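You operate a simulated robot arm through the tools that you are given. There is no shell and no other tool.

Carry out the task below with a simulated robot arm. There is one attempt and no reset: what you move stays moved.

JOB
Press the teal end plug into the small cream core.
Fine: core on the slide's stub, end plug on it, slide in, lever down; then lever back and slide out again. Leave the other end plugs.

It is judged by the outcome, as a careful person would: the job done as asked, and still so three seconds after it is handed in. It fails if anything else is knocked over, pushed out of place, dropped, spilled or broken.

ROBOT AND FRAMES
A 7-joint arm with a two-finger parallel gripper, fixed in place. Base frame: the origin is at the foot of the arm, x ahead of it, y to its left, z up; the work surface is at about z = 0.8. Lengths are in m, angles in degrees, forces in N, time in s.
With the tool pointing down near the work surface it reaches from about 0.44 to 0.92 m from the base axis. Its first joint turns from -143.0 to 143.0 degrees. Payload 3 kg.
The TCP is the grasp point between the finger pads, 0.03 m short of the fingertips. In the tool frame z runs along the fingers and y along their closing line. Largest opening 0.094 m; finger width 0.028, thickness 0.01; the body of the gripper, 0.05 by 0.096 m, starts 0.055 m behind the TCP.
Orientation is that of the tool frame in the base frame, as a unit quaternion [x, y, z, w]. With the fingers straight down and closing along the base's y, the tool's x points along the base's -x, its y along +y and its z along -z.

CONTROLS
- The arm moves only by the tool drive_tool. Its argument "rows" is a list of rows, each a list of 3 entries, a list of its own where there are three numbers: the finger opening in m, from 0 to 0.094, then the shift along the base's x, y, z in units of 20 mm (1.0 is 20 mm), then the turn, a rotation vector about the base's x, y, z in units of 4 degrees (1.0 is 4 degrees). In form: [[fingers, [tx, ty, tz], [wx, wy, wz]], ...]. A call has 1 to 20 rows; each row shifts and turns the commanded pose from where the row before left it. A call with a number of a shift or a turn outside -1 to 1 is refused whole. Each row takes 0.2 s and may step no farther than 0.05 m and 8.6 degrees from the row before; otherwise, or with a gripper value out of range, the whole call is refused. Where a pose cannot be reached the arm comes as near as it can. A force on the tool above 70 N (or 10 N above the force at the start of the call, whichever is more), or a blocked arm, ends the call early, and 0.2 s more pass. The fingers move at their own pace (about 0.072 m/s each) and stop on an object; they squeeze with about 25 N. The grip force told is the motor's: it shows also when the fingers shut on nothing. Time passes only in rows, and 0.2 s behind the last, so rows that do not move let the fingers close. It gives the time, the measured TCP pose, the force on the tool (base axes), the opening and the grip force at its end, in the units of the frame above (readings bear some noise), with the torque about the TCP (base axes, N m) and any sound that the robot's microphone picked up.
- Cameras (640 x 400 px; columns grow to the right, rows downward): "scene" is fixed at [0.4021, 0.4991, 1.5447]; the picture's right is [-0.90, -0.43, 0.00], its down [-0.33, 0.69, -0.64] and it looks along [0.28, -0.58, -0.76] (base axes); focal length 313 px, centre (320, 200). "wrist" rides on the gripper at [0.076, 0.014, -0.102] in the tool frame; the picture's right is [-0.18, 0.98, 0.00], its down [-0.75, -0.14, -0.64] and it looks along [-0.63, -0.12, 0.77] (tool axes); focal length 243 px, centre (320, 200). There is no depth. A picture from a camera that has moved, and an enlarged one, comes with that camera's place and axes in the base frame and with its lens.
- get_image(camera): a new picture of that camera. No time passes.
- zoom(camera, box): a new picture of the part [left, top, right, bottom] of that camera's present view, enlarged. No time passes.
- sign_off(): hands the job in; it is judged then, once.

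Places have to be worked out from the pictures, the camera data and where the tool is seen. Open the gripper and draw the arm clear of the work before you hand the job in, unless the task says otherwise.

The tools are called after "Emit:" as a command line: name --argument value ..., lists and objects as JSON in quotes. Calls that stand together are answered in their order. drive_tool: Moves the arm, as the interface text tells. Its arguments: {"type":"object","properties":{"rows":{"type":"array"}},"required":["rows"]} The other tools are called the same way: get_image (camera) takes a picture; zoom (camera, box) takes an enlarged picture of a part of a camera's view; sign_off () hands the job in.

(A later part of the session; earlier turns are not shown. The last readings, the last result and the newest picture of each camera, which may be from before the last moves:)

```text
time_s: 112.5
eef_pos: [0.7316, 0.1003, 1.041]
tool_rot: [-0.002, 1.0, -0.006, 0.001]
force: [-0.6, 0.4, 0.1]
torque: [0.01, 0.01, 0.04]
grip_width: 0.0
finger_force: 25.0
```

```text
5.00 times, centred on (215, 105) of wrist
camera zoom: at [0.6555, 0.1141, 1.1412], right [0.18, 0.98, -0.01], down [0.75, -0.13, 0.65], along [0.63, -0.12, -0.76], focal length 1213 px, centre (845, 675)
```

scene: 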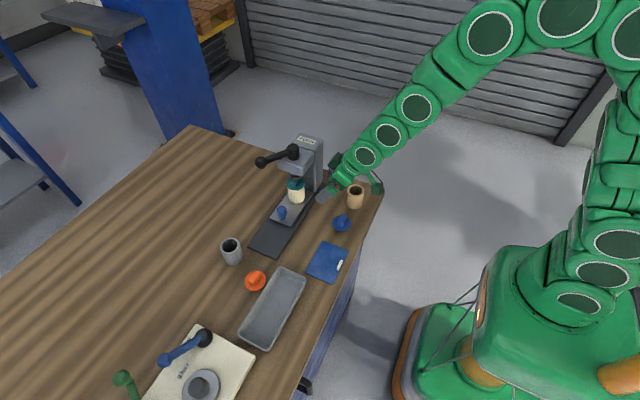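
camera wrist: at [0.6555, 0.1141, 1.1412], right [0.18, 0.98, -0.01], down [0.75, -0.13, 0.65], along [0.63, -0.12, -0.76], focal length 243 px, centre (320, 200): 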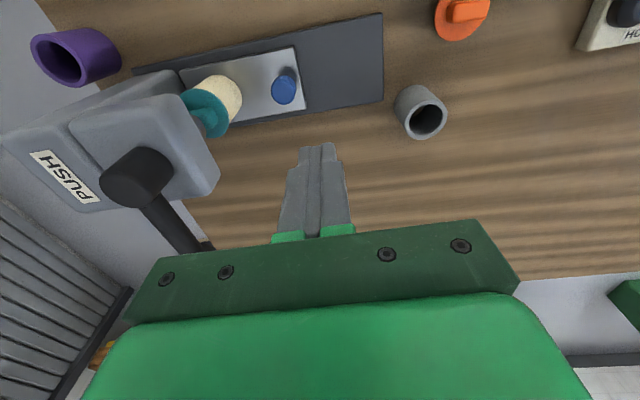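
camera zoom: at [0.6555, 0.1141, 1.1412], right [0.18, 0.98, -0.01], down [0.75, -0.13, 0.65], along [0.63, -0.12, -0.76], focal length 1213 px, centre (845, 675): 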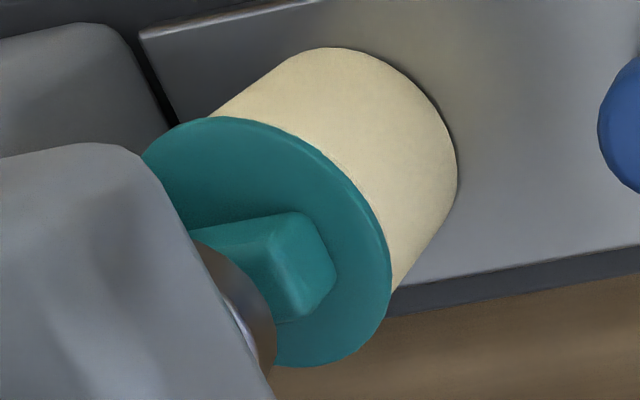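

There's a narrow dark gap between the slide's front edge and the column, so the slide does have a few mm left. I lower the closed fingers behind the knob.

Emit:
drive_tool --rows '[[0.0, [-0.05, 0, -1], [0, 0, 0]], [0.0, [0, 0, -1], [0, 0, 0]], [0.0, [0, 0, -1], [0, 0, 0]], [0.0, [0, 0, -1], [0, 0, 0]], [0.0, [0, 0, -1], [0, 0, 0]], [0.0, [0, 0, -1], [0, 0, 0]], [0.0, [0, 0, -1], [0, 0, 0]], [0.0, [0, 0, -1], [0, 0, 0]], [0.0, [0, 0, -0.6], [0, 0, 0]], [0.0, [0, 0, 0], [0, 0, 0]]]'

Emit:
get_image --camera "wrist"

Emit:
zoom --camera "scene" --box '[230, 140, 340, 250]'

```text
time_s: 114.7
eef_pos: [0.7301, 0.1029, 0.8653]
tool_rot: [-0.001, 1.0, -0.005, 0.001]
force: [-0.1, -0.9, -0.5]
torque: [-0.03, 0.02, 0.01]
grip_width: 0.0
finger_force: 25.3
```

```text
taken
camera wrist: at [0.6536, 0.116, 0.9666], right [0.18, 0.98, -0.01], down [0.75, -0.13, 0.65], along [0.63, -0.12, -0.76], focal length 243 px, centre (320, 200)
```

wrist: 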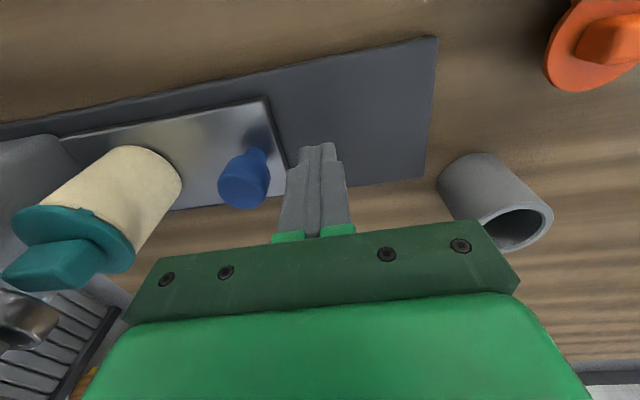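

```text
3.64 times, centred on (285, 195) of scene
camera zoom: at [0.4021, 0.4991, 1.5447], right [-0.9, -0.43, 0.0], down [-0.33, 0.69, -0.64], along [0.28, -0.58, -0.76], focal length 1137 px, centre (447, 218)
```

zoom: 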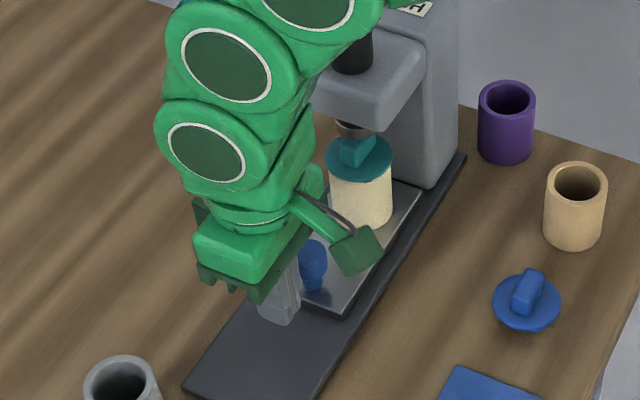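

This view shows core, plug and ram obliquely from the front-left; I zoom on it.

Emit:
zoom --camera "wrist" --box '[0, 130, 200, 330]'

Emit:
zoom --camera "wrist" --box '[30, 120, 190, 240]'

```text
2.00 times, centred on (100, 230) of wrist
camera zoom: at [0.6536, 0.116, 0.9666], right [0.18, 0.98, -0.01], down [0.75, -0.13, 0.65], along [0.63, -0.12, -0.76], focal length 485 px, centre (760, 140)
```

zoom: 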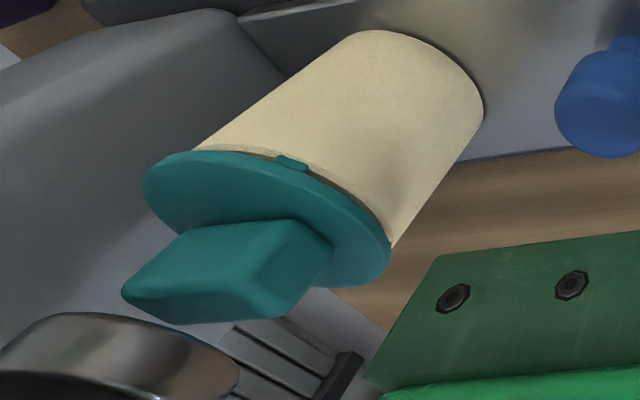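

```text
3.33 times, centred on (110, 180) of wrist
camera zoom: at [0.6536, 0.116, 0.9666], right [0.18, 0.98, -0.01], down [0.75, -0.13, 0.65], along [0.63, -0.12, -0.76], focal length 809 px, centre (1020, 267)
```

zoom: 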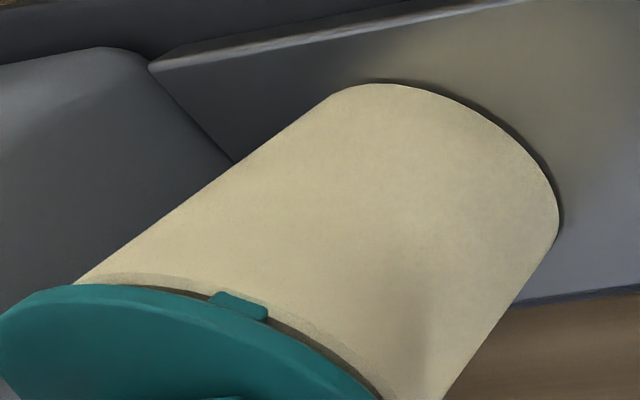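

The lug at the front now sits just under the disc edge; the ram is well up. Now I push the knob towards -y until firm.

Emit:
drive_tool --rows '[[0.0, [0, -0.6, 0.05], [0, 0, 0]], [0.0, [0, -0.4, 0], [0, 0, 0]], [0.0, [0, -0.1, 0], [0, 0, 0]], [0.0, [0, -0.1, 0], [0, 0, 0]], [0.0, [0, -0.1, 0], [0, 0, 0]], [0.0, [0, 0, 0], [0, 0, 0]]]'

```text
time_s: 116.0
eef_pos: [0.7293, 0.0793, 0.8668]
tool_rot: [-0.003, 1.0, -0.003, 0.001]
force: [6.2, 70.7, -6.5]
torque: [1.74, -0.15, 0.09]
grip_width: 0.0
finger_force: 24.8
```

70 N and no movement, so this is a hard stop. I back off a little and look at the slide/column junction and the ram/plug alignment again.

Emit:
drive_tool --rows '[[0.0, [0, 0.2, 0], [0, 0, 0]], [0.0, [0, 0.3, 0], [0, 0, 0]], [0.0, [0, 0, 0], [0, 0, 0]]]'

Emit:
zoom --camera "wrist" --box '[0, 100, 200, 330]'

Emit:
zoom --camera "scene" --box '[275, 160, 335, 230]'

```text
time_s: 116.8
eef_pos: [0.73, 0.0846, 0.8677]
tool_rot: [-0.002, 1.0, -0.006, 0.001]
force: [0.7, 1.0, -0.1]
torque: [0.02, -0.04, 0.0]
grip_width: 0.0003
finger_force: 24.8
```

```text
1.74 times, centred on (100, 215) of wrist
camera zoom: at [0.6535, 0.0981, 0.9682], right [0.18, 0.98, -0.01], down [0.75, -0.13, 0.65], along [0.63, -0.13, -0.76], focal length 422 px, centre (703, 174)
```

zoom: 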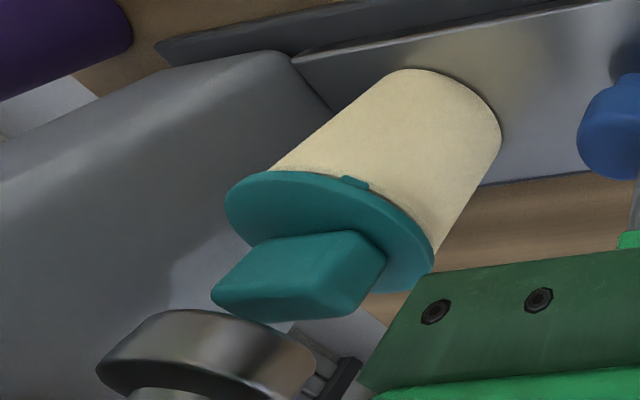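

```text
5.71 times, centred on (305, 195) of scene
camera zoom: at [0.4021, 0.4991, 1.5447], right [-0.9, -0.43, 0.0], down [-0.33, 0.69, -0.64], along [0.28, -0.58, -0.76], focal length 1787 px, centre (406, 229)
```

zoom: 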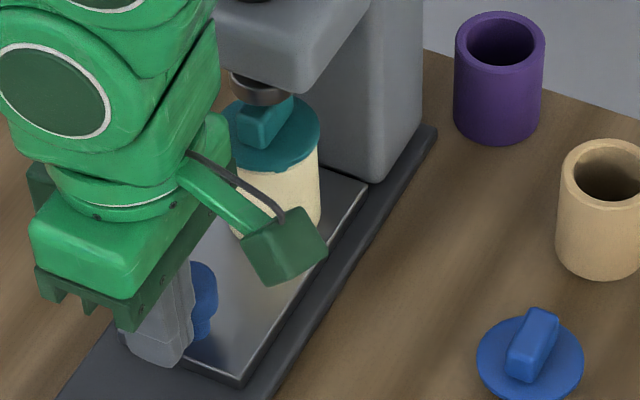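

The slide is hard against its stop, so it is home. To find out whether the lever's stop is at 57° or the plug was blocking it, I'll slide out, test the lever's free travel, and inspect the plug. I re-grip the knob, fingers closing along y.

Emit:
drive_tool --rows '[[0.0, [0, 0, 1], [0, 0, 0]], [0.0, [0, 0, 1], [0, 0, 0]], [0.02, [0, 0, 1], [0, 0, 0]], [0.05, [0, 0, 0.5], [0, 0, 0]], [0.056, [0, -0.72, 0], [0, 0, 0]], [0.056, [0, -0.72, 0], [0, 0, 0]], [0.056, [0, 0, 0], [0, 0, 0]]]'

Emit:
get_image --camera "wrist"

Emit:
zoom --camera "scene" --box '[240, 120, 340, 220]'

```text
time_s: 118.5
eef_pos: [0.7293, 0.056, 0.9358]
tool_rot: [-0.002, 1.0, -0.005, 0.0]
force: [0.1, 0.2, 0.2]
torque: [-0.01, 0.0, 0.01]
grip_width: 0.0557
finger_force: 0.0
```

```text
taken
camera wrist: at [0.6528, 0.0698, 1.0383], right [0.18, 0.98, -0.01], down [0.75, -0.13, 0.65], along [0.63, -0.12, -0.76], focal length 243 px, centre (320, 200)
```

wrist: 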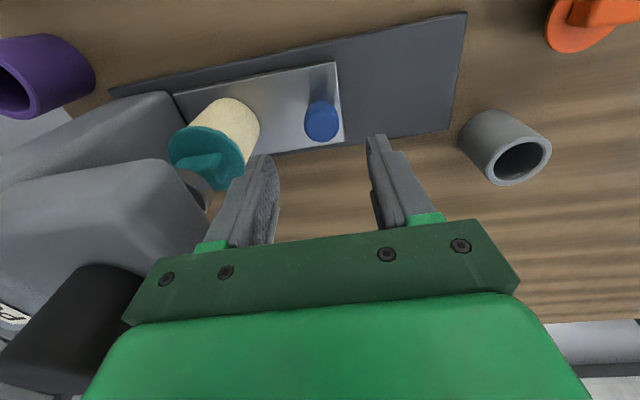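

```text
4.00 times, centred on (290, 170) of scene
camera zoom: at [0.4021, 0.4991, 1.5447], right [-0.9, -0.43, 0.0], down [-0.33, 0.69, -0.64], along [0.28, -0.58, -0.76], focal length 1251 px, centre (440, 320)
```

zoom: 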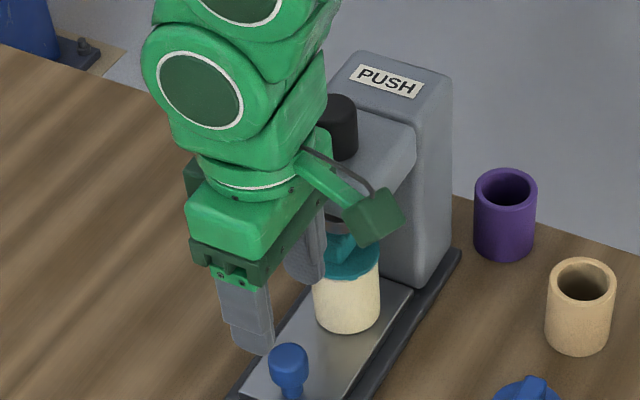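

The knob is centred between the fingers. I descend, close on it, and pull the slide out along +y.

Emit:
drive_tool --rows '[[0.056, [0, 0.05, -1], [0, 0, 0]], [0.056, [0, 0, -1], [0, 0, 0]], [0.056, [0, 0, -1], [0, 0, 0]], [0.056, [0, 0, -0.4], [0, 0, 0]], [0.056, [0, 0, 0], [0, 0, 0]], [0.03, [0, 0, 0], [0, 0, 0]], [0.015, [0, 0, 0], [0, 0, 0]], [0.015, [0, 0, 0], [0, 0, 0]], [0.015, [0, 0, 0], [0, 0, 0]]]'

```text
time_s: 120.5
eef_pos: [0.7299, 0.0581, 0.8694]
tool_rot: [-0.002, 1.0, -0.006, 0.0]
force: [-1.3, -0.7, -3.9]
torque: [-0.07, 0.08, -0.02]
grip_width: 0.0274
finger_force: 44.9
```

Gripped with hardly any side load. Pulling out slowly.

Emit:
drive_tool --rows '[[0.015, [0, 0.2, 0], [0, 0, 0]], [0.015, [0, 0.3, 0], [0, 0, 0]], [0.015, [0, 0.35, 0], [0, 0, 0]], [0.015, [0, 0.35, 0], [0, 0, 0]], [0.015, [0, 0.35, 0], [0, 0, 0]], [0.015, [0, 0.35, 0], [0, 0, 0]], [0.015, [0, 0.35, 0], [0, 0, 0]], [0.015, [0, 0.35, 0], [0, 0, 0]], [0.015, [0, 0, 0], [0, 0, 0]]]'

```text
time_s: 122.5
eef_pos: [0.7308, 0.1087, 0.8696]
tool_rot: [-0.002, 1.0, -0.005, 0.0]
force: [-11.3, 0.8, 7.9]
torque: [0.13, 0.72, 0.09]
grip_width: 0.0274
finger_force: 45.5
```

Half way, low forces. Continuing out to the starting position.

Emit:
drive_tool --rows '[[0.015, [-0.015, 0.35, 0], [0, 0, 0]], [0.015, [-0.01, 0.35, 0], [0, 0, 0]], [0.015, [0, 0.35, 0], [0, 0, 0]], [0.015, [0, 0.35, 0], [0, 0, 0]], [0.015, [0, 0.35, 0], [0, 0, 0]], [0.015, [0, 0.3, 0], [0, 0, 0]], [0.015, [0, 0.2, 0], [0, 0, 0]], [0.015, [0, 0.1, 0], [0, 0, 0]], [0.015, [0, 0, 0], [0, 0, 0]]]'

Emit:
get_image --camera "wrist"

Emit:
zoom --camera "scene" --box '[230, 140, 340, 250]'

```text
time_s: 124.5
eef_pos: [0.7301, 0.1559, 0.8708]
tool_rot: [-0.001, 1.0, -0.005, 0.002]
force: [-3.7, 1.0, 6.1]
torque: [-0.06, -0.36, 0.07]
grip_width: 0.0274
finger_force: 45.6
```

```text
taken
camera wrist: at [0.6525, 0.1699, 0.9706], right [0.18, 0.98, -0.01], down [0.75, -0.13, 0.65], along [0.63, -0.12, -0.76], focal length 243 px, centre (320, 200)
```

wrist: 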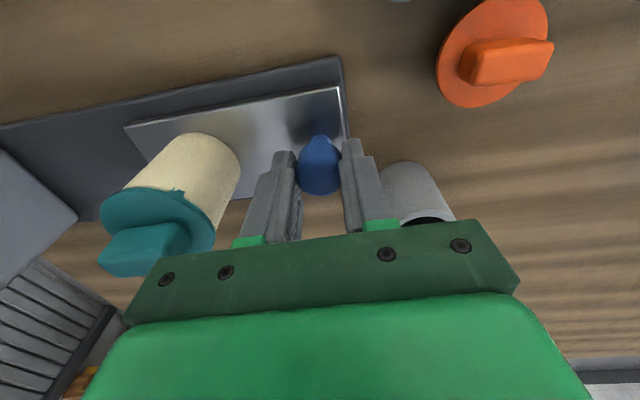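

```text
3.64 times, centred on (285, 195) of scene
camera zoom: at [0.4021, 0.4991, 1.5447], right [-0.9, -0.43, 0.0], down [-0.33, 0.69, -0.64], along [0.28, -0.58, -0.76], focal length 1137 px, centre (447, 218)
```

zoom: 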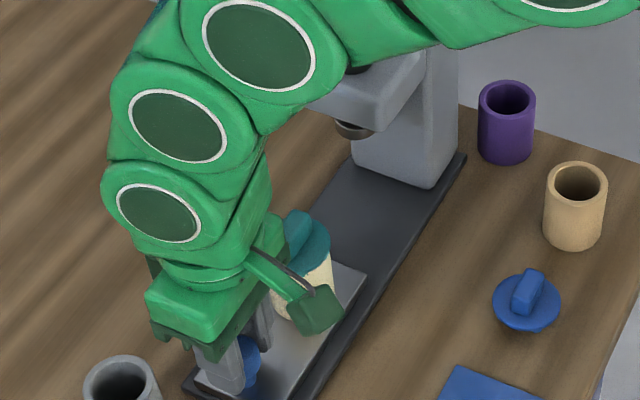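

Nearly at the original position. I draw it the last few mm to its outer stop.

Emit:
drive_tool --rows '[[0.015, [0, 0.1, 0], [0, 0, 0]], [0.015, [0, 0.1, 0], [0, 0, 0]], [0.015, [0, 0, 0], [0, 0, 0]]]'

Emit:
zoom --camera "wrist" --box '[60, 100, 280, 290]'

```text
time_s: 125.2
eef_pos: [0.7303, 0.1565, 0.869]
tool_rot: [0.0, 1.0, -0.006, 0.001]
force: [0.1, -55.3, 4.0]
torque: [-1.58, -0.25, 0.0]
grip_width: 0.0274
finger_force: 44.7
```

```text
2.11 times, centred on (170, 195) of wrist
camera zoom: at [0.6527, 0.171, 0.9706], right [0.18, 0.98, -0.01], down [0.75, -0.13, 0.65], along [0.63, -0.13, -0.76], focal length 511 px, centre (636, 210)
```

zoom: 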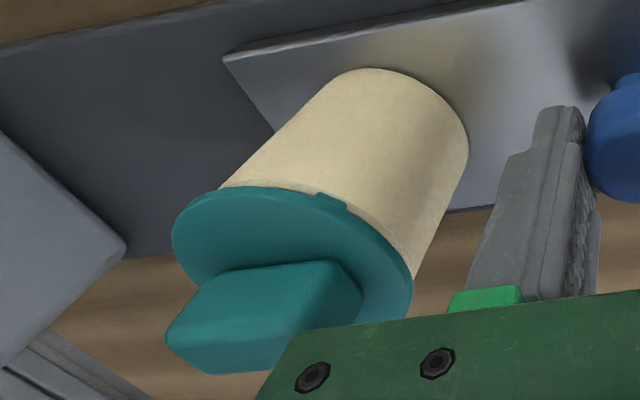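

Outer stop reached. I relieve the pull, and inspect the plug closely in this good view.

Emit:
drive_tool --rows '[[0.015, [0, -0.09, 0], [0, 0, 0]], [0.015, [0, 0, 0], [0, 0, 0]]]'

Emit:
zoom --camera "wrist" --box '[110, 170, 190, 230]'

Emit:
zoom --camera "wrist" --box '[150, 120, 250, 200]'

Emit:
zoom --camera "scene" --box '[268, 190, 300, 222]'

```text
time_s: 125.8
eef_pos: [0.7287, 0.1581, 0.8695]
tool_rot: [-0.002, 1.0, -0.006, 0.002]
force: [5.3, -54.3, -5.6]
torque: [-1.29, -0.2, -0.11]
grip_width: 0.0273
finger_force: 44.5
```

```text
6.67 times, centred on (150, 200) of wrist
camera zoom: at [0.6526, 0.1708, 0.9706], right [0.18, 0.98, -0.01], down [0.75, -0.13, 0.65], along [0.63, -0.13, -0.76], focal length 1618 px, centre (1453, 200)
```

zoom: 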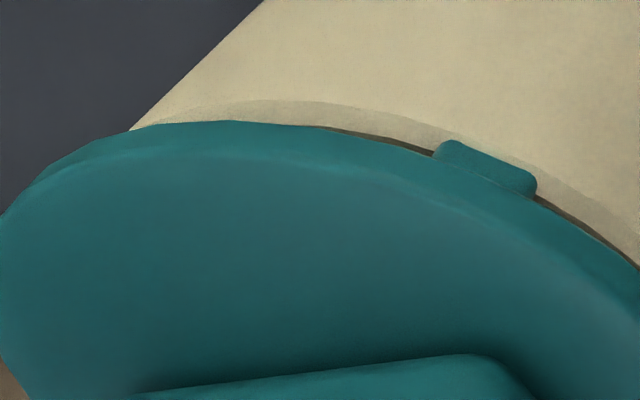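

```text
5.00 times, centred on (200, 160) of wrist
camera zoom: at [0.6526, 0.1708, 0.9706], right [0.18, 0.98, -0.01], down [0.75, -0.13, 0.65], along [0.63, -0.13, -0.76], focal length 1213 px, centre (920, 400)
```

zoom: 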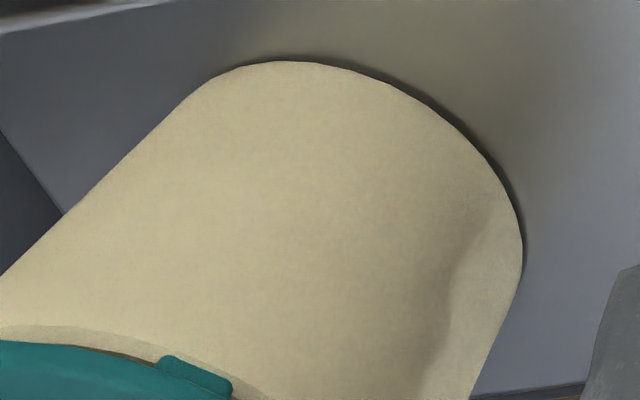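

```text
12.50 times, centred on (284, 206) of scene
camera zoom: at [0.4021, 0.4991, 1.5447], right [-0.9, -0.43, 0.0], down [-0.33, 0.69, -0.64], along [0.28, -0.58, -0.76], focal length 3910 px, centre (770, 125)
```

zoom: 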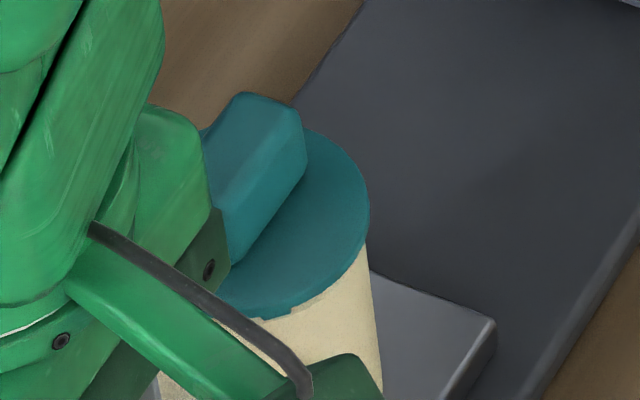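

The plug is still loose with a ~2 mm gap, so it isn't pressed in. I release the knob and, with the slide out, test the lever's free travel to see whether its stop is really at ~57°.

Emit:
drive_tool --rows '[[0.03, [0, 0, 0], [0, 0, 0]], [0.05, [0, 0, 0], [0, 0, 0]], [0.056, [0, 0, 0], [0, 0, 0]], [0.056, [0, 0, 1], [0, 0, 0]], [0.056, [0, 0, 1], [0, 0, 0]], [0.056, [0, 0, 1], [0, 0, 0]], [0.056, [0, 0, 1], [0, 0, 0]], [0.056, [0, 0, 1], [0, 0, 0]], [0.056, [0, 0, 1], [0, 0, 0]], [0.03, [0, 0, 1], [0, 0, 0]], [0.0, [0, 0, 1], [0, 0, 0]], [0.0, [0, 0, 1], [0, 0, 0]], [0.0, [0, 0, 1], [0, 0, 0]], [0.0, [0, 0, 1], [0, 0, 0]], [0.0, [0, 0, 1], [0, 0, 0]], [0.0, [0, 0, 1], [0, 0, 0]], [0.0, [0, 0, 0], [0, 0, 0]]]'

Emit:
get_image --camera "wrist"

Emit:
zoom --camera "scene" --box '[230, 120, 340, 250]'

```text
time_s: 129.4
eef_pos: [0.7298, 0.1589, 1.1299]
tool_rot: [-0.001, 1.0, -0.005, 0.002]
force: [-0.2, 0.2, 0.2]
torque: [0.03, 0.0, -0.01]
grip_width: 0.0
finger_force: 25.6
```

```text
taken
camera wrist: at [0.6529, 0.1723, 1.2311], right [0.18, 0.98, -0.01], down [0.75, -0.13, 0.65], along [0.63, -0.12, -0.76], focal length 243 px, centre (320, 200)
```

wrist: 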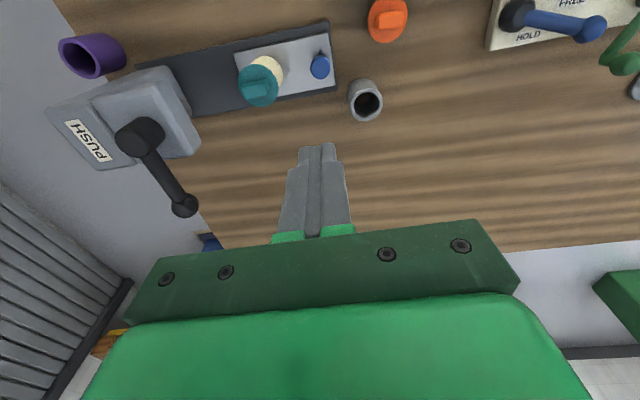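

```text
3.08 times, centred on (285, 185) of scene
camera zoom: at [0.4021, 0.4991, 1.5447], right [-0.9, -0.43, 0.0], down [-0.33, 0.69, -0.64], along [0.28, -0.58, -0.76], focal length 962 px, centre (428, 246)
```

zoom: 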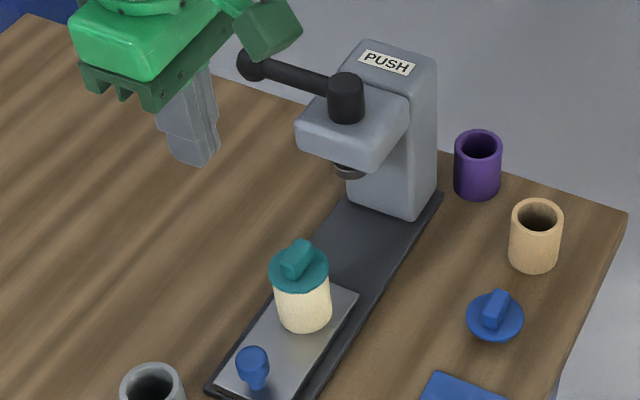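

I go to the lever's -y side with closed fingers, to sweep it with nothing under the ram.

Emit:
drive_tool --rows '[[0.0, [0.384, -0.92, 0], [0, 0, 0]], [0.0, [0.384, -0.92, 0], [0, 0, 0]], [0.0, [0.384, -0.92, 0], [0, 0, 0]], [0.0, [0.384, -0.92, 0], [0, 0, 0]], [0.0, [0.384, -0.92, 0], [0, 0, 0]], [0.0, [0.384, -0.92, 0], [0, 0, 0]], [0.0, [0.384, -0.92, 0], [0, 0, 0]], [0.0, [0.384, -0.92, 0], [0, 0, 0]], [0.0, [0.384, -0.92, 0], [0, 0, 0]], [0.0, [0.384, -0.92, 0], [0, 0, 0]], [0.0, [0.384, -0.92, 0], [0, 0, 0]], [0.0, [0.384, -0.92, 0], [0, 0, 0]], [0.0, [0, 0, -1], [0, 0, 0]], [0.0, [0, 0, -1], [0, 0, 0]], [0.0, [0, 0, -1], [0, 0, 0]], [0.0, [0, 0, -1], [0, 0, 0]], [0.0, [0, 0, -1], [0, 0, 0]], [0.0, [0, 0, -1], [0, 0, 0]], [0.0, [0, 0, 0], [0, 0, 0]]]'

Emit:
get_image --camera "wrist"

```text
time_s: 133.4
eef_pos: [0.823, -0.061, 1.0103]
tool_rot: [-0.001, 1.0, -0.005, 0.001]
force: [-0.1, -1.3, -1.0]
torque: [0.01, -0.01, 0.05]
grip_width: 0.0
finger_force: 24.8
```

```text
taken
camera wrist: at [0.7451, -0.0482, 1.1108], right [0.18, 0.98, -0.01], down [0.75, -0.13, 0.65], along [0.63, -0.12, -0.76], focal length 243 px, centre (320, 200)
```

wrist: 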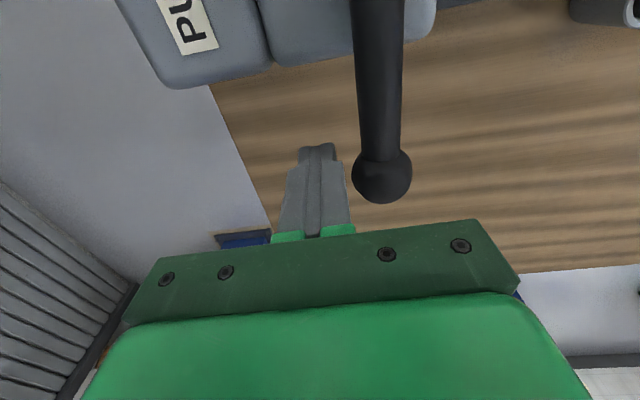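

The stick is set beside the ball. Sweeping the lever to about 52° with nothing under the ram.

Emit:
drive_tool --rows '[[0.0, [0.05, 0.47, 0], [0, 0, 0]], [0.0, [0.05, 0.47, 0], [0, 0, 0]], [0.0, [0.03, 0.305, 0], [0, 0, 0]], [0.0, [0.03, 0.305, 0], [0, 0, 0]], [0.0, [-0.01, 0.31, 0], [0, 0, 0]], [0.0, [-0.01, 0.31, 0], [0, 0, 0]], [0.0, [-0.05, 0.31, 0], [0, 0, 0]], [0.0, [-0.05, 0.31, 0], [0, 0, 0]], [0.0, [-0.09, 0.3, 0], [0, 0, 0]], [0.0, [-0.09, 0.3, 0], [0, 0, 0]], [0.0, [-0.13, 0.29, 0], [0, 0, 0]], [0.0, [-0.13, 0.29, 0], [0, 0, 0]], [0.0, [-0.155, 0.27, 0], [0, 0, 0]], [0.0, [0, 0, 0], [0, 0, 0]]]'

Emit:
get_image --camera "wrist"

```text
time_s: 136.4
eef_pos: [0.8111, 0.0238, 1.0092]
tool_rot: [-0.001, 1.0, -0.005, 0.002]
force: [0.3, -0.6, 0.1]
torque: [0.0, 0.0, 0.0]
grip_width: 0.0001
finger_force: 24.7
```

```text
taken
camera wrist: at [0.7336, 0.0369, 1.1104], right [0.18, 0.98, -0.01], down [0.75, -0.13, 0.65], along [0.63, -0.12, -0.76], focal length 243 px, centre (320, 200)
```

wrist: 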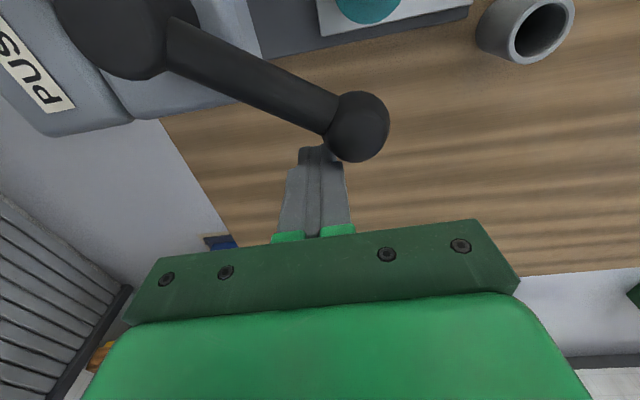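

Free so far. Now a few more small steps past 57°, watching force.

Emit:
drive_tool --rows '[[0.0, [-0.17, 0.265, 0], [0, 0, 0]], [0.0, [-0.21, 0.26, 0], [0, 0, 0]], [0.0, [-0.115, 0.125, 0], [0, 0, 0]], [0.0, [0, 0, 0], [0, 0, 0]]]'

```text
time_s: 137.4
eef_pos: [0.801, 0.0366, 1.0096]
tool_rot: [-0.002, 1.0, -0.005, 0.002]
force: [0.2, 0.5, 0.6]
torque: [0.03, 0.02, -0.03]
grip_width: 0.0
finger_force: 25.0
```

No resistance at ~62° without the plug, so there is no stop at 57°: the plug was what resisted. I continue to see the full range.

Emit:
drive_tool --rows '[[0.0, [-0.115, 0.125, 0], [0, 0, 0]], [0.0, [-0.245, 0.23, 0], [0, 0, 0]], [0.0, [-0.265, 0.215, 0], [0, 0, 0]], [0.0, [-0.28, 0.2, 0], [0, 0, 0]], [0.0, [0, 0, 0], [0, 0, 0]]]'

Emit:
get_image --camera "wrist"

Emit:
zoom --camera "scene" --box '[230, 110, 340, 220]'

```text
time_s: 138.7
eef_pos: [0.7839, 0.0498, 1.0103]
tool_rot: [-0.001, 1.0, -0.005, 0.002]
force: [32.7, -12.3, -12.4]
torque: [-0.1, -0.21, -0.09]
grip_width: 0.0002
finger_force: 25.3
```

```text
taken
camera wrist: at [0.7064, 0.0637, 1.1099], right [0.18, 0.98, -0.01], down [0.75, -0.13, 0.65], along [0.63, -0.13, -0.76], focal length 243 px, centre (320, 200)
```

wrist: 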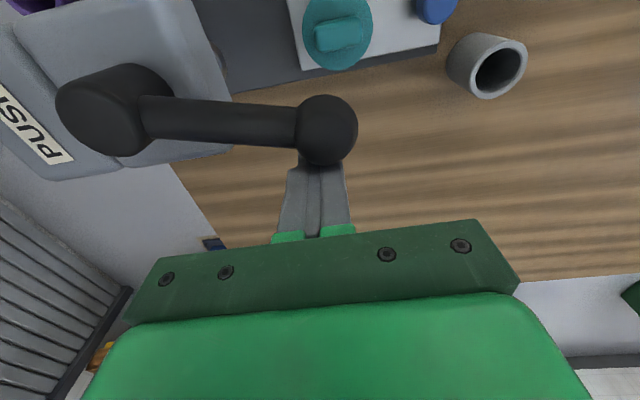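

```text
3.64 times, centred on (285, 165) of scene
camera zoom: at [0.4021, 0.4991, 1.5447], right [-0.9, -0.43, 0.0], down [-0.33, 0.69, -0.64], along [0.28, -0.58, -0.76], focal length 1137 px, centre (447, 327)
```

zoom: 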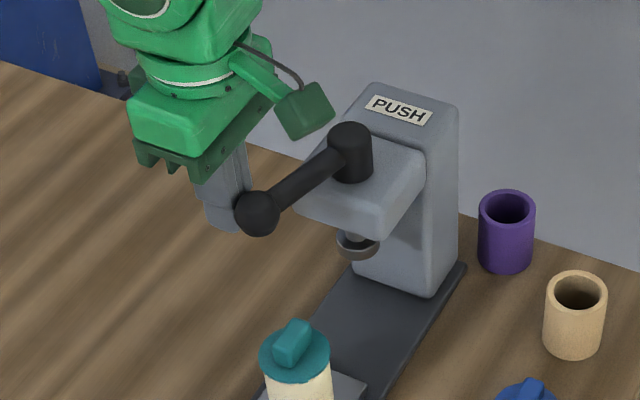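

The hard stop is at about 75° even with nothing under the ram, so at 75° I had in fact reached full stroke. I compare the ram's bottom position now (unloaded, full stroke) with the earlier loaded picture in the same zoom box.

Emit:
zoom --camera "scene" --box '[282, 160, 312, 190]'

Emit:
zoom --camera "scene" --box '[265, 195, 297, 225]'

```text
13.33 times, centred on (297, 175) of scene
camera zoom: at [0.4021, 0.4991, 1.5447], right [-0.9, -0.43, 0.0], down [-0.33, 0.69, -0.64], along [0.28, -0.58, -0.76], focal length 4170 px, centre (627, 533)
```

zoom: 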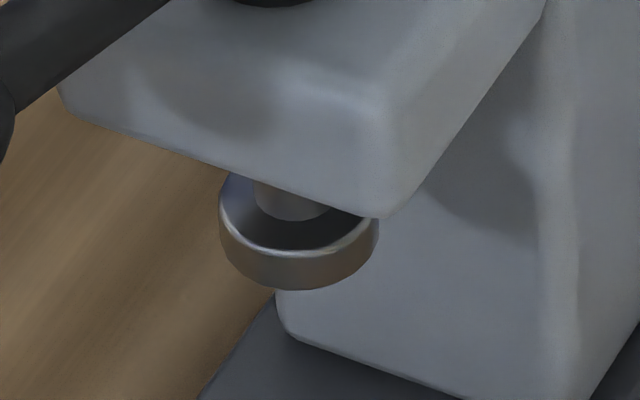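

```text
13.33 times, centred on (281, 210) of scene
camera zoom: at [0.4021, 0.4991, 1.5447], right [-0.9, -0.43, 0.0], down [-0.33, 0.69, -0.64], along [0.28, -0.58, -0.76], focal length 4170 px, centre (840, 67)
```

zoom: 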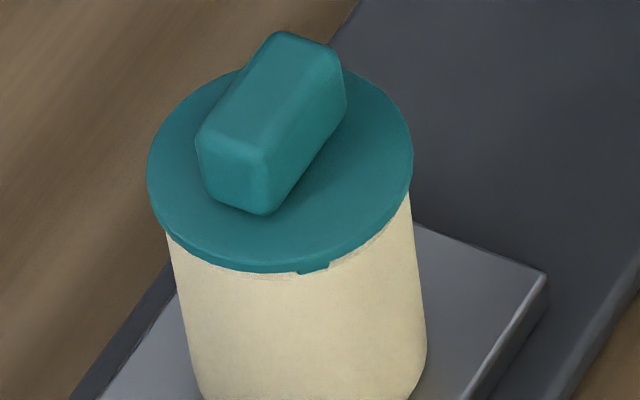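

The plug's height is unchanged from when I set it down (within 0.2 mm), so it never entered. First I return the lever: lift off, go round to the other side of the ball, and sweep it back.

Emit:
drive_tool --rows '[[0.0, [0.25, -0.15, 0], [0, 0, 0]], [0.0, [0.25, -0.15, 0], [0, 0, 0]], [0.0, [0, 0, 1], [0, 0, 0]], [0.0, [0, 0, 1], [0, 0, 0]], [0.0, [0, 0, 1], [0, 0, 0]], [0.0, [0, 0, 0.3], [0, 0, 0]], [0.0, [-0.98, 0.32, 0], [0, 0, 0]], [0.0, [-0.98, 0.32, 0], [0, 0, 0]], [0.0, [-0.98, 0.32, 0], [0, 0, 0]], [0.0, [-0.98, 0.32, 0], [0, 0, 0]], [0.0, [0, 0, 0], [0, 0, 0]]]'

Emit:
get_image --camera "wrist"

Emit:
zoom --camera "scene" --box '[230, 100, 340, 220]'

```text
time_s: 141.1
eef_pos: [0.7134, 0.07, 1.076]
tool_rot: [-0.001, 1.0, -0.005, 0.001]
force: [0.4, 0.0, -0.1]
torque: [0.04, 0.02, 0.0]
grip_width: 0.0
finger_force: 24.9
```

```text
taken
camera wrist: at [0.636, 0.0849, 1.1759], right [0.18, 0.98, -0.01], down [0.75, -0.13, 0.65], along [0.63, -0.12, -0.76], focal length 243 px, centre (320, 200)
```

wrist: 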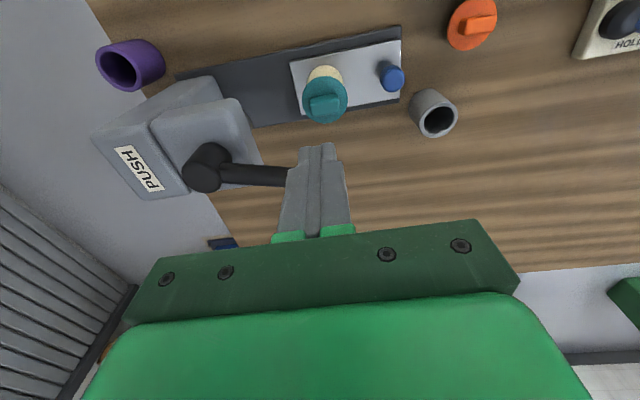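

```text
3.33 times, centred on (285, 160) of scene
camera zoom: at [0.4021, 0.4991, 1.5447], right [-0.9, -0.43, 0.0], down [-0.33, 0.69, -0.64], along [0.28, -0.58, -0.76], focal length 1043 px, centre (437, 333)
```

zoom: 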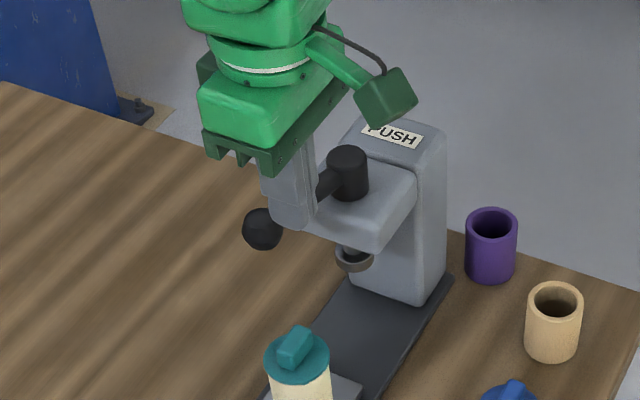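

Ball at ~75°; the stick is on its far side. I lower and sweep the lever back.

Emit:
drive_tool --rows '[[0.0, [0, 0, -1], [0, 0, 0]], [0.0, [0, 0, -1], [0, 0, 0]], [0.0, [0, 0, -1], [0, 0, 0]], [0.0, [0, 0, -0.3], [0, 0, 0]], [0.0, [0.26, -0.07, 0], [0, 0, 0]], [0.0, [0.5, -0.08, 0], [0, 0, 0]], [0.0, [0.5, -0.03, 0], [0, 0, 0]], [0.0, [0.4, -0.08, 0], [0, 0, 0]], [0.0, [0.4, -0.08, 0], [0, 0, 0]], [0.0, [0.385, -0.15, 0], [0, 0, 0]], [0.0, [0.385, -0.15, 0], [0, 0, 0]], [0.0, [0.31, -0.18, 0], [0, 0, 0]], [0.0, [0.31, -0.18, 0], [0, 0, 0]], [0.0, [0.27, -0.21, 0], [0, 0, 0]], [0.0, [0.27, -0.21, 0], [0, 0, 0]], [0.0, [0.24, -0.25, 0], [0, 0, 0]], [0.0, [0.24, -0.25, 0], [0, 0, 0]], [0.0, [0, 0, 0], [0, 0, 0]]]'

```text
time_s: 144.8
eef_pos: [0.8046, 0.0319, 1.0106]
tool_rot: [-0.001, 1.0, -0.005, 0.001]
force: [0.3, 0.9, 0.2]
torque: [0.0, -0.01, 0.02]
grip_width: 0.0002
finger_force: 25.4
```

Sweeping the rest of the way to the stop.

Emit:
drive_tool --rows '[[0.0, [0.2, -0.28, 0], [0, 0, 0]], [0.0, [0.2, -0.28, 0], [0, 0, 0]], [0.0, [0.16, -0.31, 0], [0, 0, 0]], [0.0, [0.16, -0.31, 0], [0, 0, 0]], [0.0, [0.09, -0.24, 0], [0, 0, 0]], [0.0, [0.07, -0.22, 0], [0, 0, 0]], [0.0, [0.02, -0.08, 0], [0, 0, 0]], [0.0, [0, 0, 0], [0, 0, 0]]]'

Emit:
zoom --camera "scene" --box '[230, 100, 340, 220]'

```text
time_s: 146.7
eef_pos: [0.8215, -0.0006, 1.0099]
tool_rot: [-0.003, 1.0, -0.004, 0.001]
force: [-10.3, 29.7, -2.2]
torque: [0.08, -0.02, -0.21]
grip_width: 0.0
finger_force: 25.1
```

```text
3.33 times, centred on (285, 160) of scene
camera zoom: at [0.4021, 0.4991, 1.5447], right [-0.9, -0.43, 0.0], down [-0.33, 0.69, -0.64], along [0.28, -0.58, -0.76], focal length 1043 px, centre (437, 333)
```

zoom: 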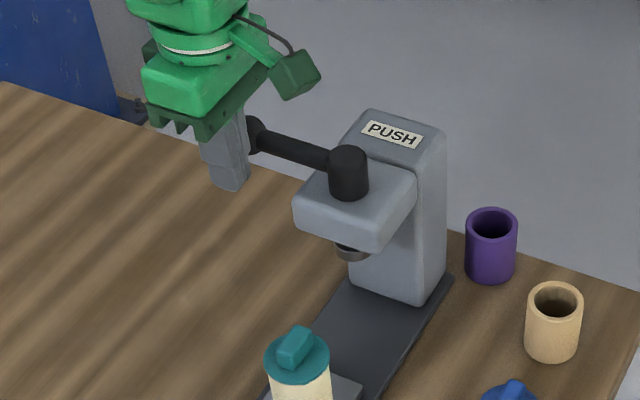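

Lever is back at its stop. Before another try I want a reference: there seemed to be an assembled core-with-plug at the far station. I rise and move over there to look.

Emit:
drive_tool --rows '[[0.0, [0, 0.5, 0], [0, 0, 0]], [0.0, [0, 0.5, 1], [0, 0, 0]], [0.0, [0, 0, 1], [0, 0, 0]], [0.0, [0, 0, 1], [0, 0, 0]], [0.0, [0, 0, 1], [0, 0, 0]], [0.0, [0, 0, 1], [0, 0, 0]], [0.0, [-0.4, 1, 1], [0, 0, 0]], [0.0, [-0.4, 1, 1], [0, 0, 0]], [0.0, [-0.4, 1, 1], [0, 0, 0]], [0.0, [-0.4, 1, 0], [0, 0, 0]], [0.0, [-0.4, 1, 0], [0, 0, 0]], [0.0, [-0.4, 1, 0], [0, 0, 0]], [0.0, [-0.4, 1, 0], [0, 0, 0]], [0.0, [-0.4, 1, 0], [0, 0, 0]], [0.0, [-0.4, 1, 0], [0, 0, 0]], [0.0, [-0.4, 1, 0], [0, 0, 0]], [0.0, [-0.4, 1, 0], [0, 0, 0]], [0.0, [-0.4, 1, 0], [0, 0, 0]], [0.0, [-0.4, 1, 0], [0, 0, 0]], [0.0, [-0.4, 1, 0], [0, 0, 0]]]'

Emit:
get_image --camera "wrist"

```text
time_s: 150.8
eef_pos: [0.711, 0.2983, 1.171]
tool_rot: [-0.002, 1.0, -0.005, 0.001]
force: [0.4, -0.3, -0.7]
torque: [0.0, 0.02, 0.01]
grip_width: 0.0
finger_force: 25.0
```

```text
taken
camera wrist: at [0.6331, 0.3119, 1.2713], right [0.18, 0.98, -0.01], down [0.75, -0.13, 0.65], along [0.63, -0.12, -0.76], focal length 243 px, centre (320, 200)
```

wrist: 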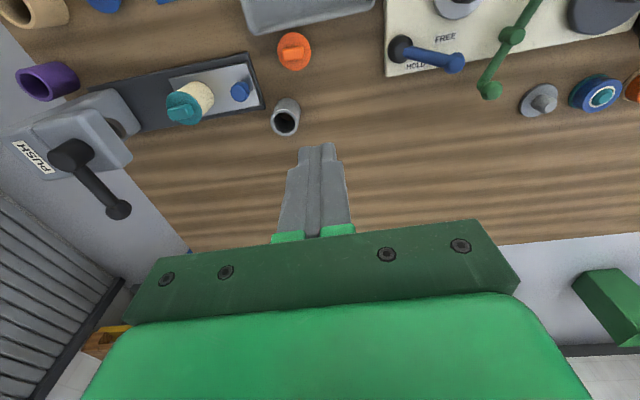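

I zoom on the parts by the far station.

Emit:
zoom --camera "wrist" --box '[500, 50, 640, 150]'

Emit:
zoom --camera "wrist" --box '[140, 50, 300, 150]'

```text
4.00 times, centred on (570, 100) of wrist
camera zoom: at [0.6331, 0.3119, 1.2713], right [0.18, 0.98, -0.01], down [0.75, -0.13, 0.65], along [0.63, -0.12, -0.76], focal length 970 px, centre (-680, 600)
```

zoom: 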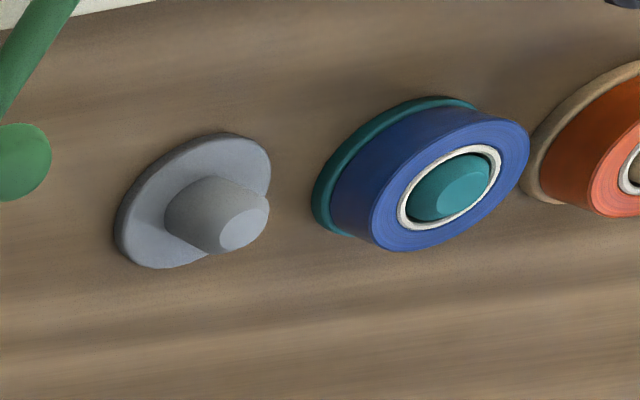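

```text
4.00 times, centred on (220, 100) of wrist
camera zoom: at [0.6331, 0.3119, 1.2713], right [0.18, 0.98, -0.01], down [0.75, -0.13, 0.65], along [0.63, -0.12, -0.76], focal length 970 px, centre (720, 600)
```

zoom: 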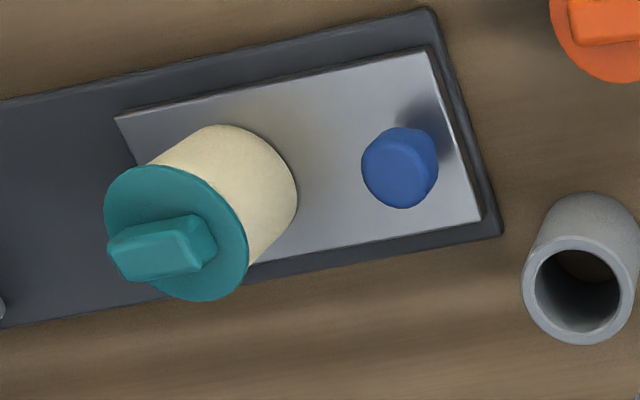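

Those are just reels, no reference. I go back to the plug: turn the tool to -90° (fingers closing along x) and hover over it, to lift it and inspect its underside.

Emit:
drive_tool --rows '[[0.0, [0.05, -0.56, -0.35], [0, 0, -1]], [0.0, [0.05, -0.56, -0.35], [0, 0, -1]], [0.0, [0.05, -0.56, -0.35], [0, 0, -1]], [0.02, [0.05, -0.56, -0.35], [0, 0, -1]], [0.04, [0.05, -0.56, -0.35], [0, 0, -1]], [0.04, [0.05, -0.56, -0.35], [0, 0, -1]], [0.04, [0.05, -0.56, -0.35], [0, 0, -1]], [0.04, [0.05, -0.56, -0.35], [0, 0, -1]], [0.04, [0.05, -0.56, -0.35], [0, 0, -1]], [0.04, [0.05, -0.56, -0.35], [0, 0, -1]], [0.04, [0.05, -0.56, -0.35], [0, 0, -1]], [0.04, [0.05, -0.56, -0.35], [0, 0, -1]], [0.04, [0.05, -0.56, -0.35], [0, 0, -1]], [0.04, [0.05, -0.56, -0.35], [0, 0, -1]], [0.04, [0.05, -0.56, -0.35], [0, 0, -1]], [0.04, [0.05, -0.56, -0.35], [0, 0, -1]], [0.04, [0.05, -0.56, -0.35], [0, 0, -1]], [0.04, [0.05, -0.56, -0.35], [0, 0, -1]], [0.04, [0.05, -0.56, -0.35], [0, 0, -1]], [0.04, [0.05, -0.56, -0.35], [0, 0, -1]]]'

Emit:
drive_tool --rows '[[0.04, [0, 0, 0], [0, 0, -1]], [0.04, [0, 0, 0], [0, 0, -1]], [0.04, [0, 0, 0], [0, 0, -0.5]], [0.04, [0, 0, 0], [0, 0, 0]]]'

Emit:
get_image --camera "wrist"

Emit:
zoom --camera "wrist" --box '[270, 50, 370, 150]'

```text
time_s: 155.1
eef_pos: [0.729, 0.0736, 1.0293]
tool_rot: [0.641, 0.767, -0.006, -0.003]
force: [0.2, -0.6, 0.3]
torque: [-0.03, 0.0, -0.04]
grip_width: 0.0401
finger_force: 0.0
```

```text
time_s: 156.1
eef_pos: [0.7297, 0.0735, 1.0291]
tool_rot: [0.705, 0.709, -0.004, -0.003]
force: [0.3, 0.3, 0.6]
torque: [-0.01, 0.01, 0.03]
grip_width: 0.0398
finger_force: 0.1
```

```text
taken
camera wrist: at [0.7442, 0.1488, 1.1304], right [0.98, -0.18, -0.01], down [-0.13, -0.75, 0.65], along [-0.12, -0.63, -0.76], focal length 243 px, centre (320, 200)
```

wrist: 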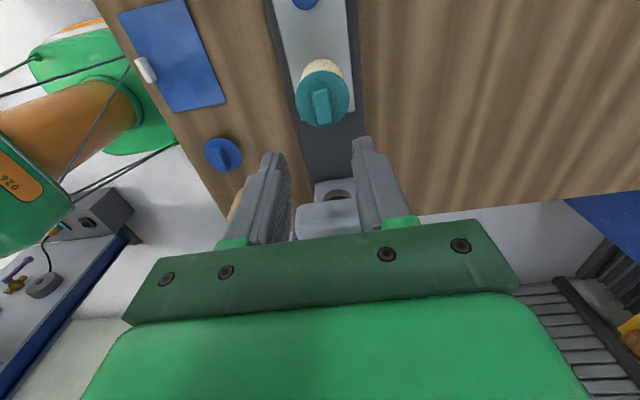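

```text
4.00 times, centred on (320, 100) of wrist
camera zoom: at [0.7442, 0.1488, 1.1304], right [0.98, -0.18, -0.01], down [-0.13, -0.75, 0.65], along [-0.12, -0.63, -0.76], focal length 970 px, centre (320, 600)
```

zoom: 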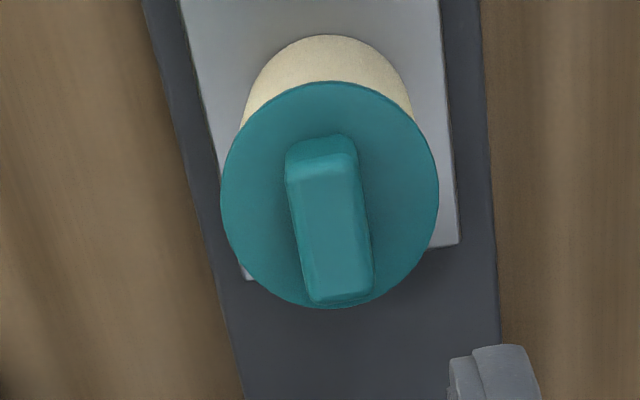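

The plug is at about (0.7306, 0.0735), tab still along y. I true up the tool's half-degree tilt, descend and take hold of the tab again.

Emit:
drive_tool --rows '[[0.04, [0.05, 0, -0.6], [0, -0.14, 0]], [0.04, [0, 0, -1], [0, 0, 0]], [0.04, [0, 0, -1], [0, 0, 0]], [0.04, [0, 0, -1], [0, 0, 0]], [0.04, [0, 0, -1], [0, 0, 0]], [0.04, [0, 0, -0.85], [0, 0, 0]], [0.04, [0, 0, 0], [0, 0, 0]]]'

Emit:
zoom --camera "wrist" --box '[260, 100, 380, 220]'

Emit:
zoom --camera "scene" --box '[262, 182, 302, 222]'

```text
time_s: 157.7
eef_pos: [0.7315, 0.0736, 0.9201]
tool_rot: [0.706, 0.708, -0.001, 0.002]
force: [-1.0, -0.8, -1.0]
torque: [0.0, 0.0, -0.02]
grip_width: 0.0399
finger_force: 0.1
```

```text
3.33 times, centred on (320, 160) of wrist
camera zoom: at [0.7447, 0.1485, 1.0208], right [0.98, -0.18, 0.0], down [-0.14, -0.75, 0.64], along [-0.12, -0.63, -0.76], focal length 809 px, centre (320, 333)
```

zoom: 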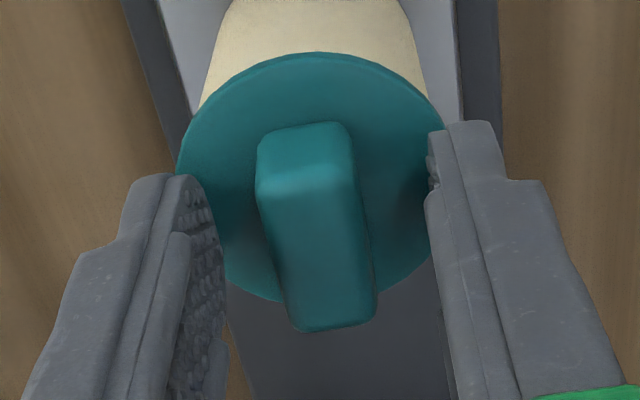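

```text
10.00 times, centred on (282, 202) of scene
camera zoom: at [0.4021, 0.4991, 1.5447], right [-0.9, -0.43, 0.0], down [-0.33, 0.69, -0.64], along [0.28, -0.58, -0.76], focal length 3128 px, centre (700, 180)
```

zoom: 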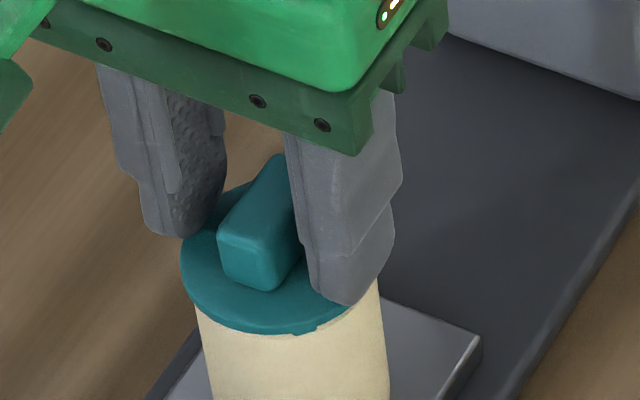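

Tool vertical, tab between the fingers. I close and lift the plug off to inspect it.

Emit:
drive_tool --rows '[[0.02, [0, 0, -0.05], [0, 0, 0]], [0.005, [0, 0, 0], [0, 0, 0]], [0.005, [0, 0, 0], [0, 0, 0]], [0.005, [0, 0, 0.15], [0, 0, 0]], [0.005, [0, 0, 0.3], [0, 0, 0]], [0.005, [0, 0, 0.6], [0, 0, 0]], [0.005, [0, 0, 1], [0, 0, 0]], [0.005, [0, 0, 1], [0, 0, 0]], [0.005, [0, 0, 0.5], [0, 0, 0]], [0.005, [0, 0, 0], [0, 0, 0]]]'

Emit:
zoom --camera "scene" --box '[255, 165, 315, 225]'

Emit:
zoom --camera "wrist" --box '[260, 50, 380, 190]'

```text
time_s: 159.8
eef_pos: [0.7294, 0.0724, 0.9899]
tool_rot: [0.706, 0.709, -0.002, 0.002]
force: [0.3, 0.0, -0.5]
torque: [0.02, 0.0, 0.04]
grip_width: 0.0155
finger_force: 25.1
```

```text
6.67 times, centred on (285, 195) of scene
camera zoom: at [0.4021, 0.4991, 1.5447], right [-0.9, -0.43, 0.0], down [-0.33, 0.69, -0.64], along [0.28, -0.58, -0.76], focal length 2085 px, centre (553, 233)
```

zoom: 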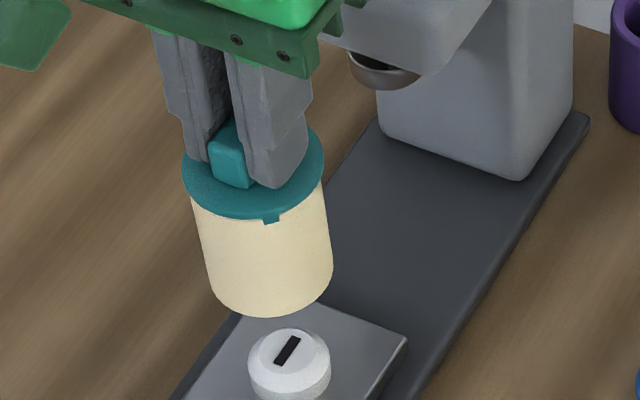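

```text
2.86 times, centred on (320, 120) of wrist
camera zoom: at [0.7444, 0.1483, 1.0915], right [0.98, -0.18, 0.0], down [-0.14, -0.75, 0.64], along [-0.12, -0.63, -0.76], focal length 693 px, centre (320, 429)
```

zoom: 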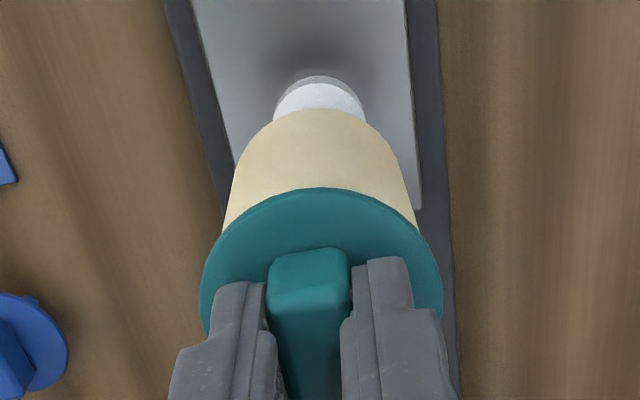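

The core came up with the plug: they are joined, so the press did grip them together. I look closely at how deep the plug sits.

Emit:
zoom --camera "scene" --box '[268, 180, 292, 204]'

Emit:
zoom --camera "wrist" --box '[290, 100, 350, 140]'

```text
16.00 times, centred on (280, 192) of scene
camera zoom: at [0.4021, 0.4991, 1.5447], right [-0.9, -0.43, 0.0], down [-0.33, 0.69, -0.64], along [0.28, -0.58, -0.76], focal length 5004 px, centre (960, 328)
```

zoom: 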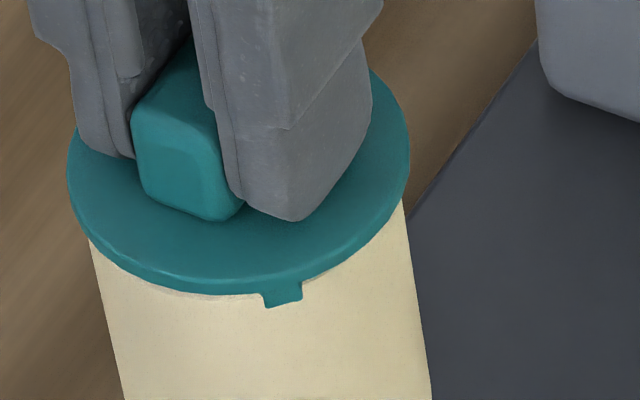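

```text
10.00 times, centred on (320, 120) of wrist
camera zoom: at [0.7444, 0.1483, 1.0915], right [0.98, -0.18, 0.0], down [-0.14, -0.75, 0.64], along [-0.12, -0.63, -0.76], focal length 2426 px, centre (320, 1000)
```

zoom: 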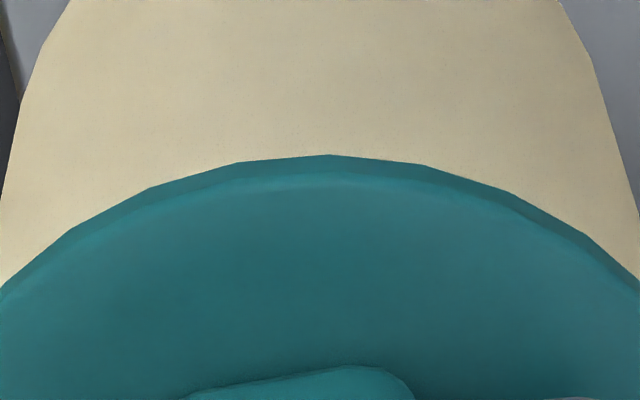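

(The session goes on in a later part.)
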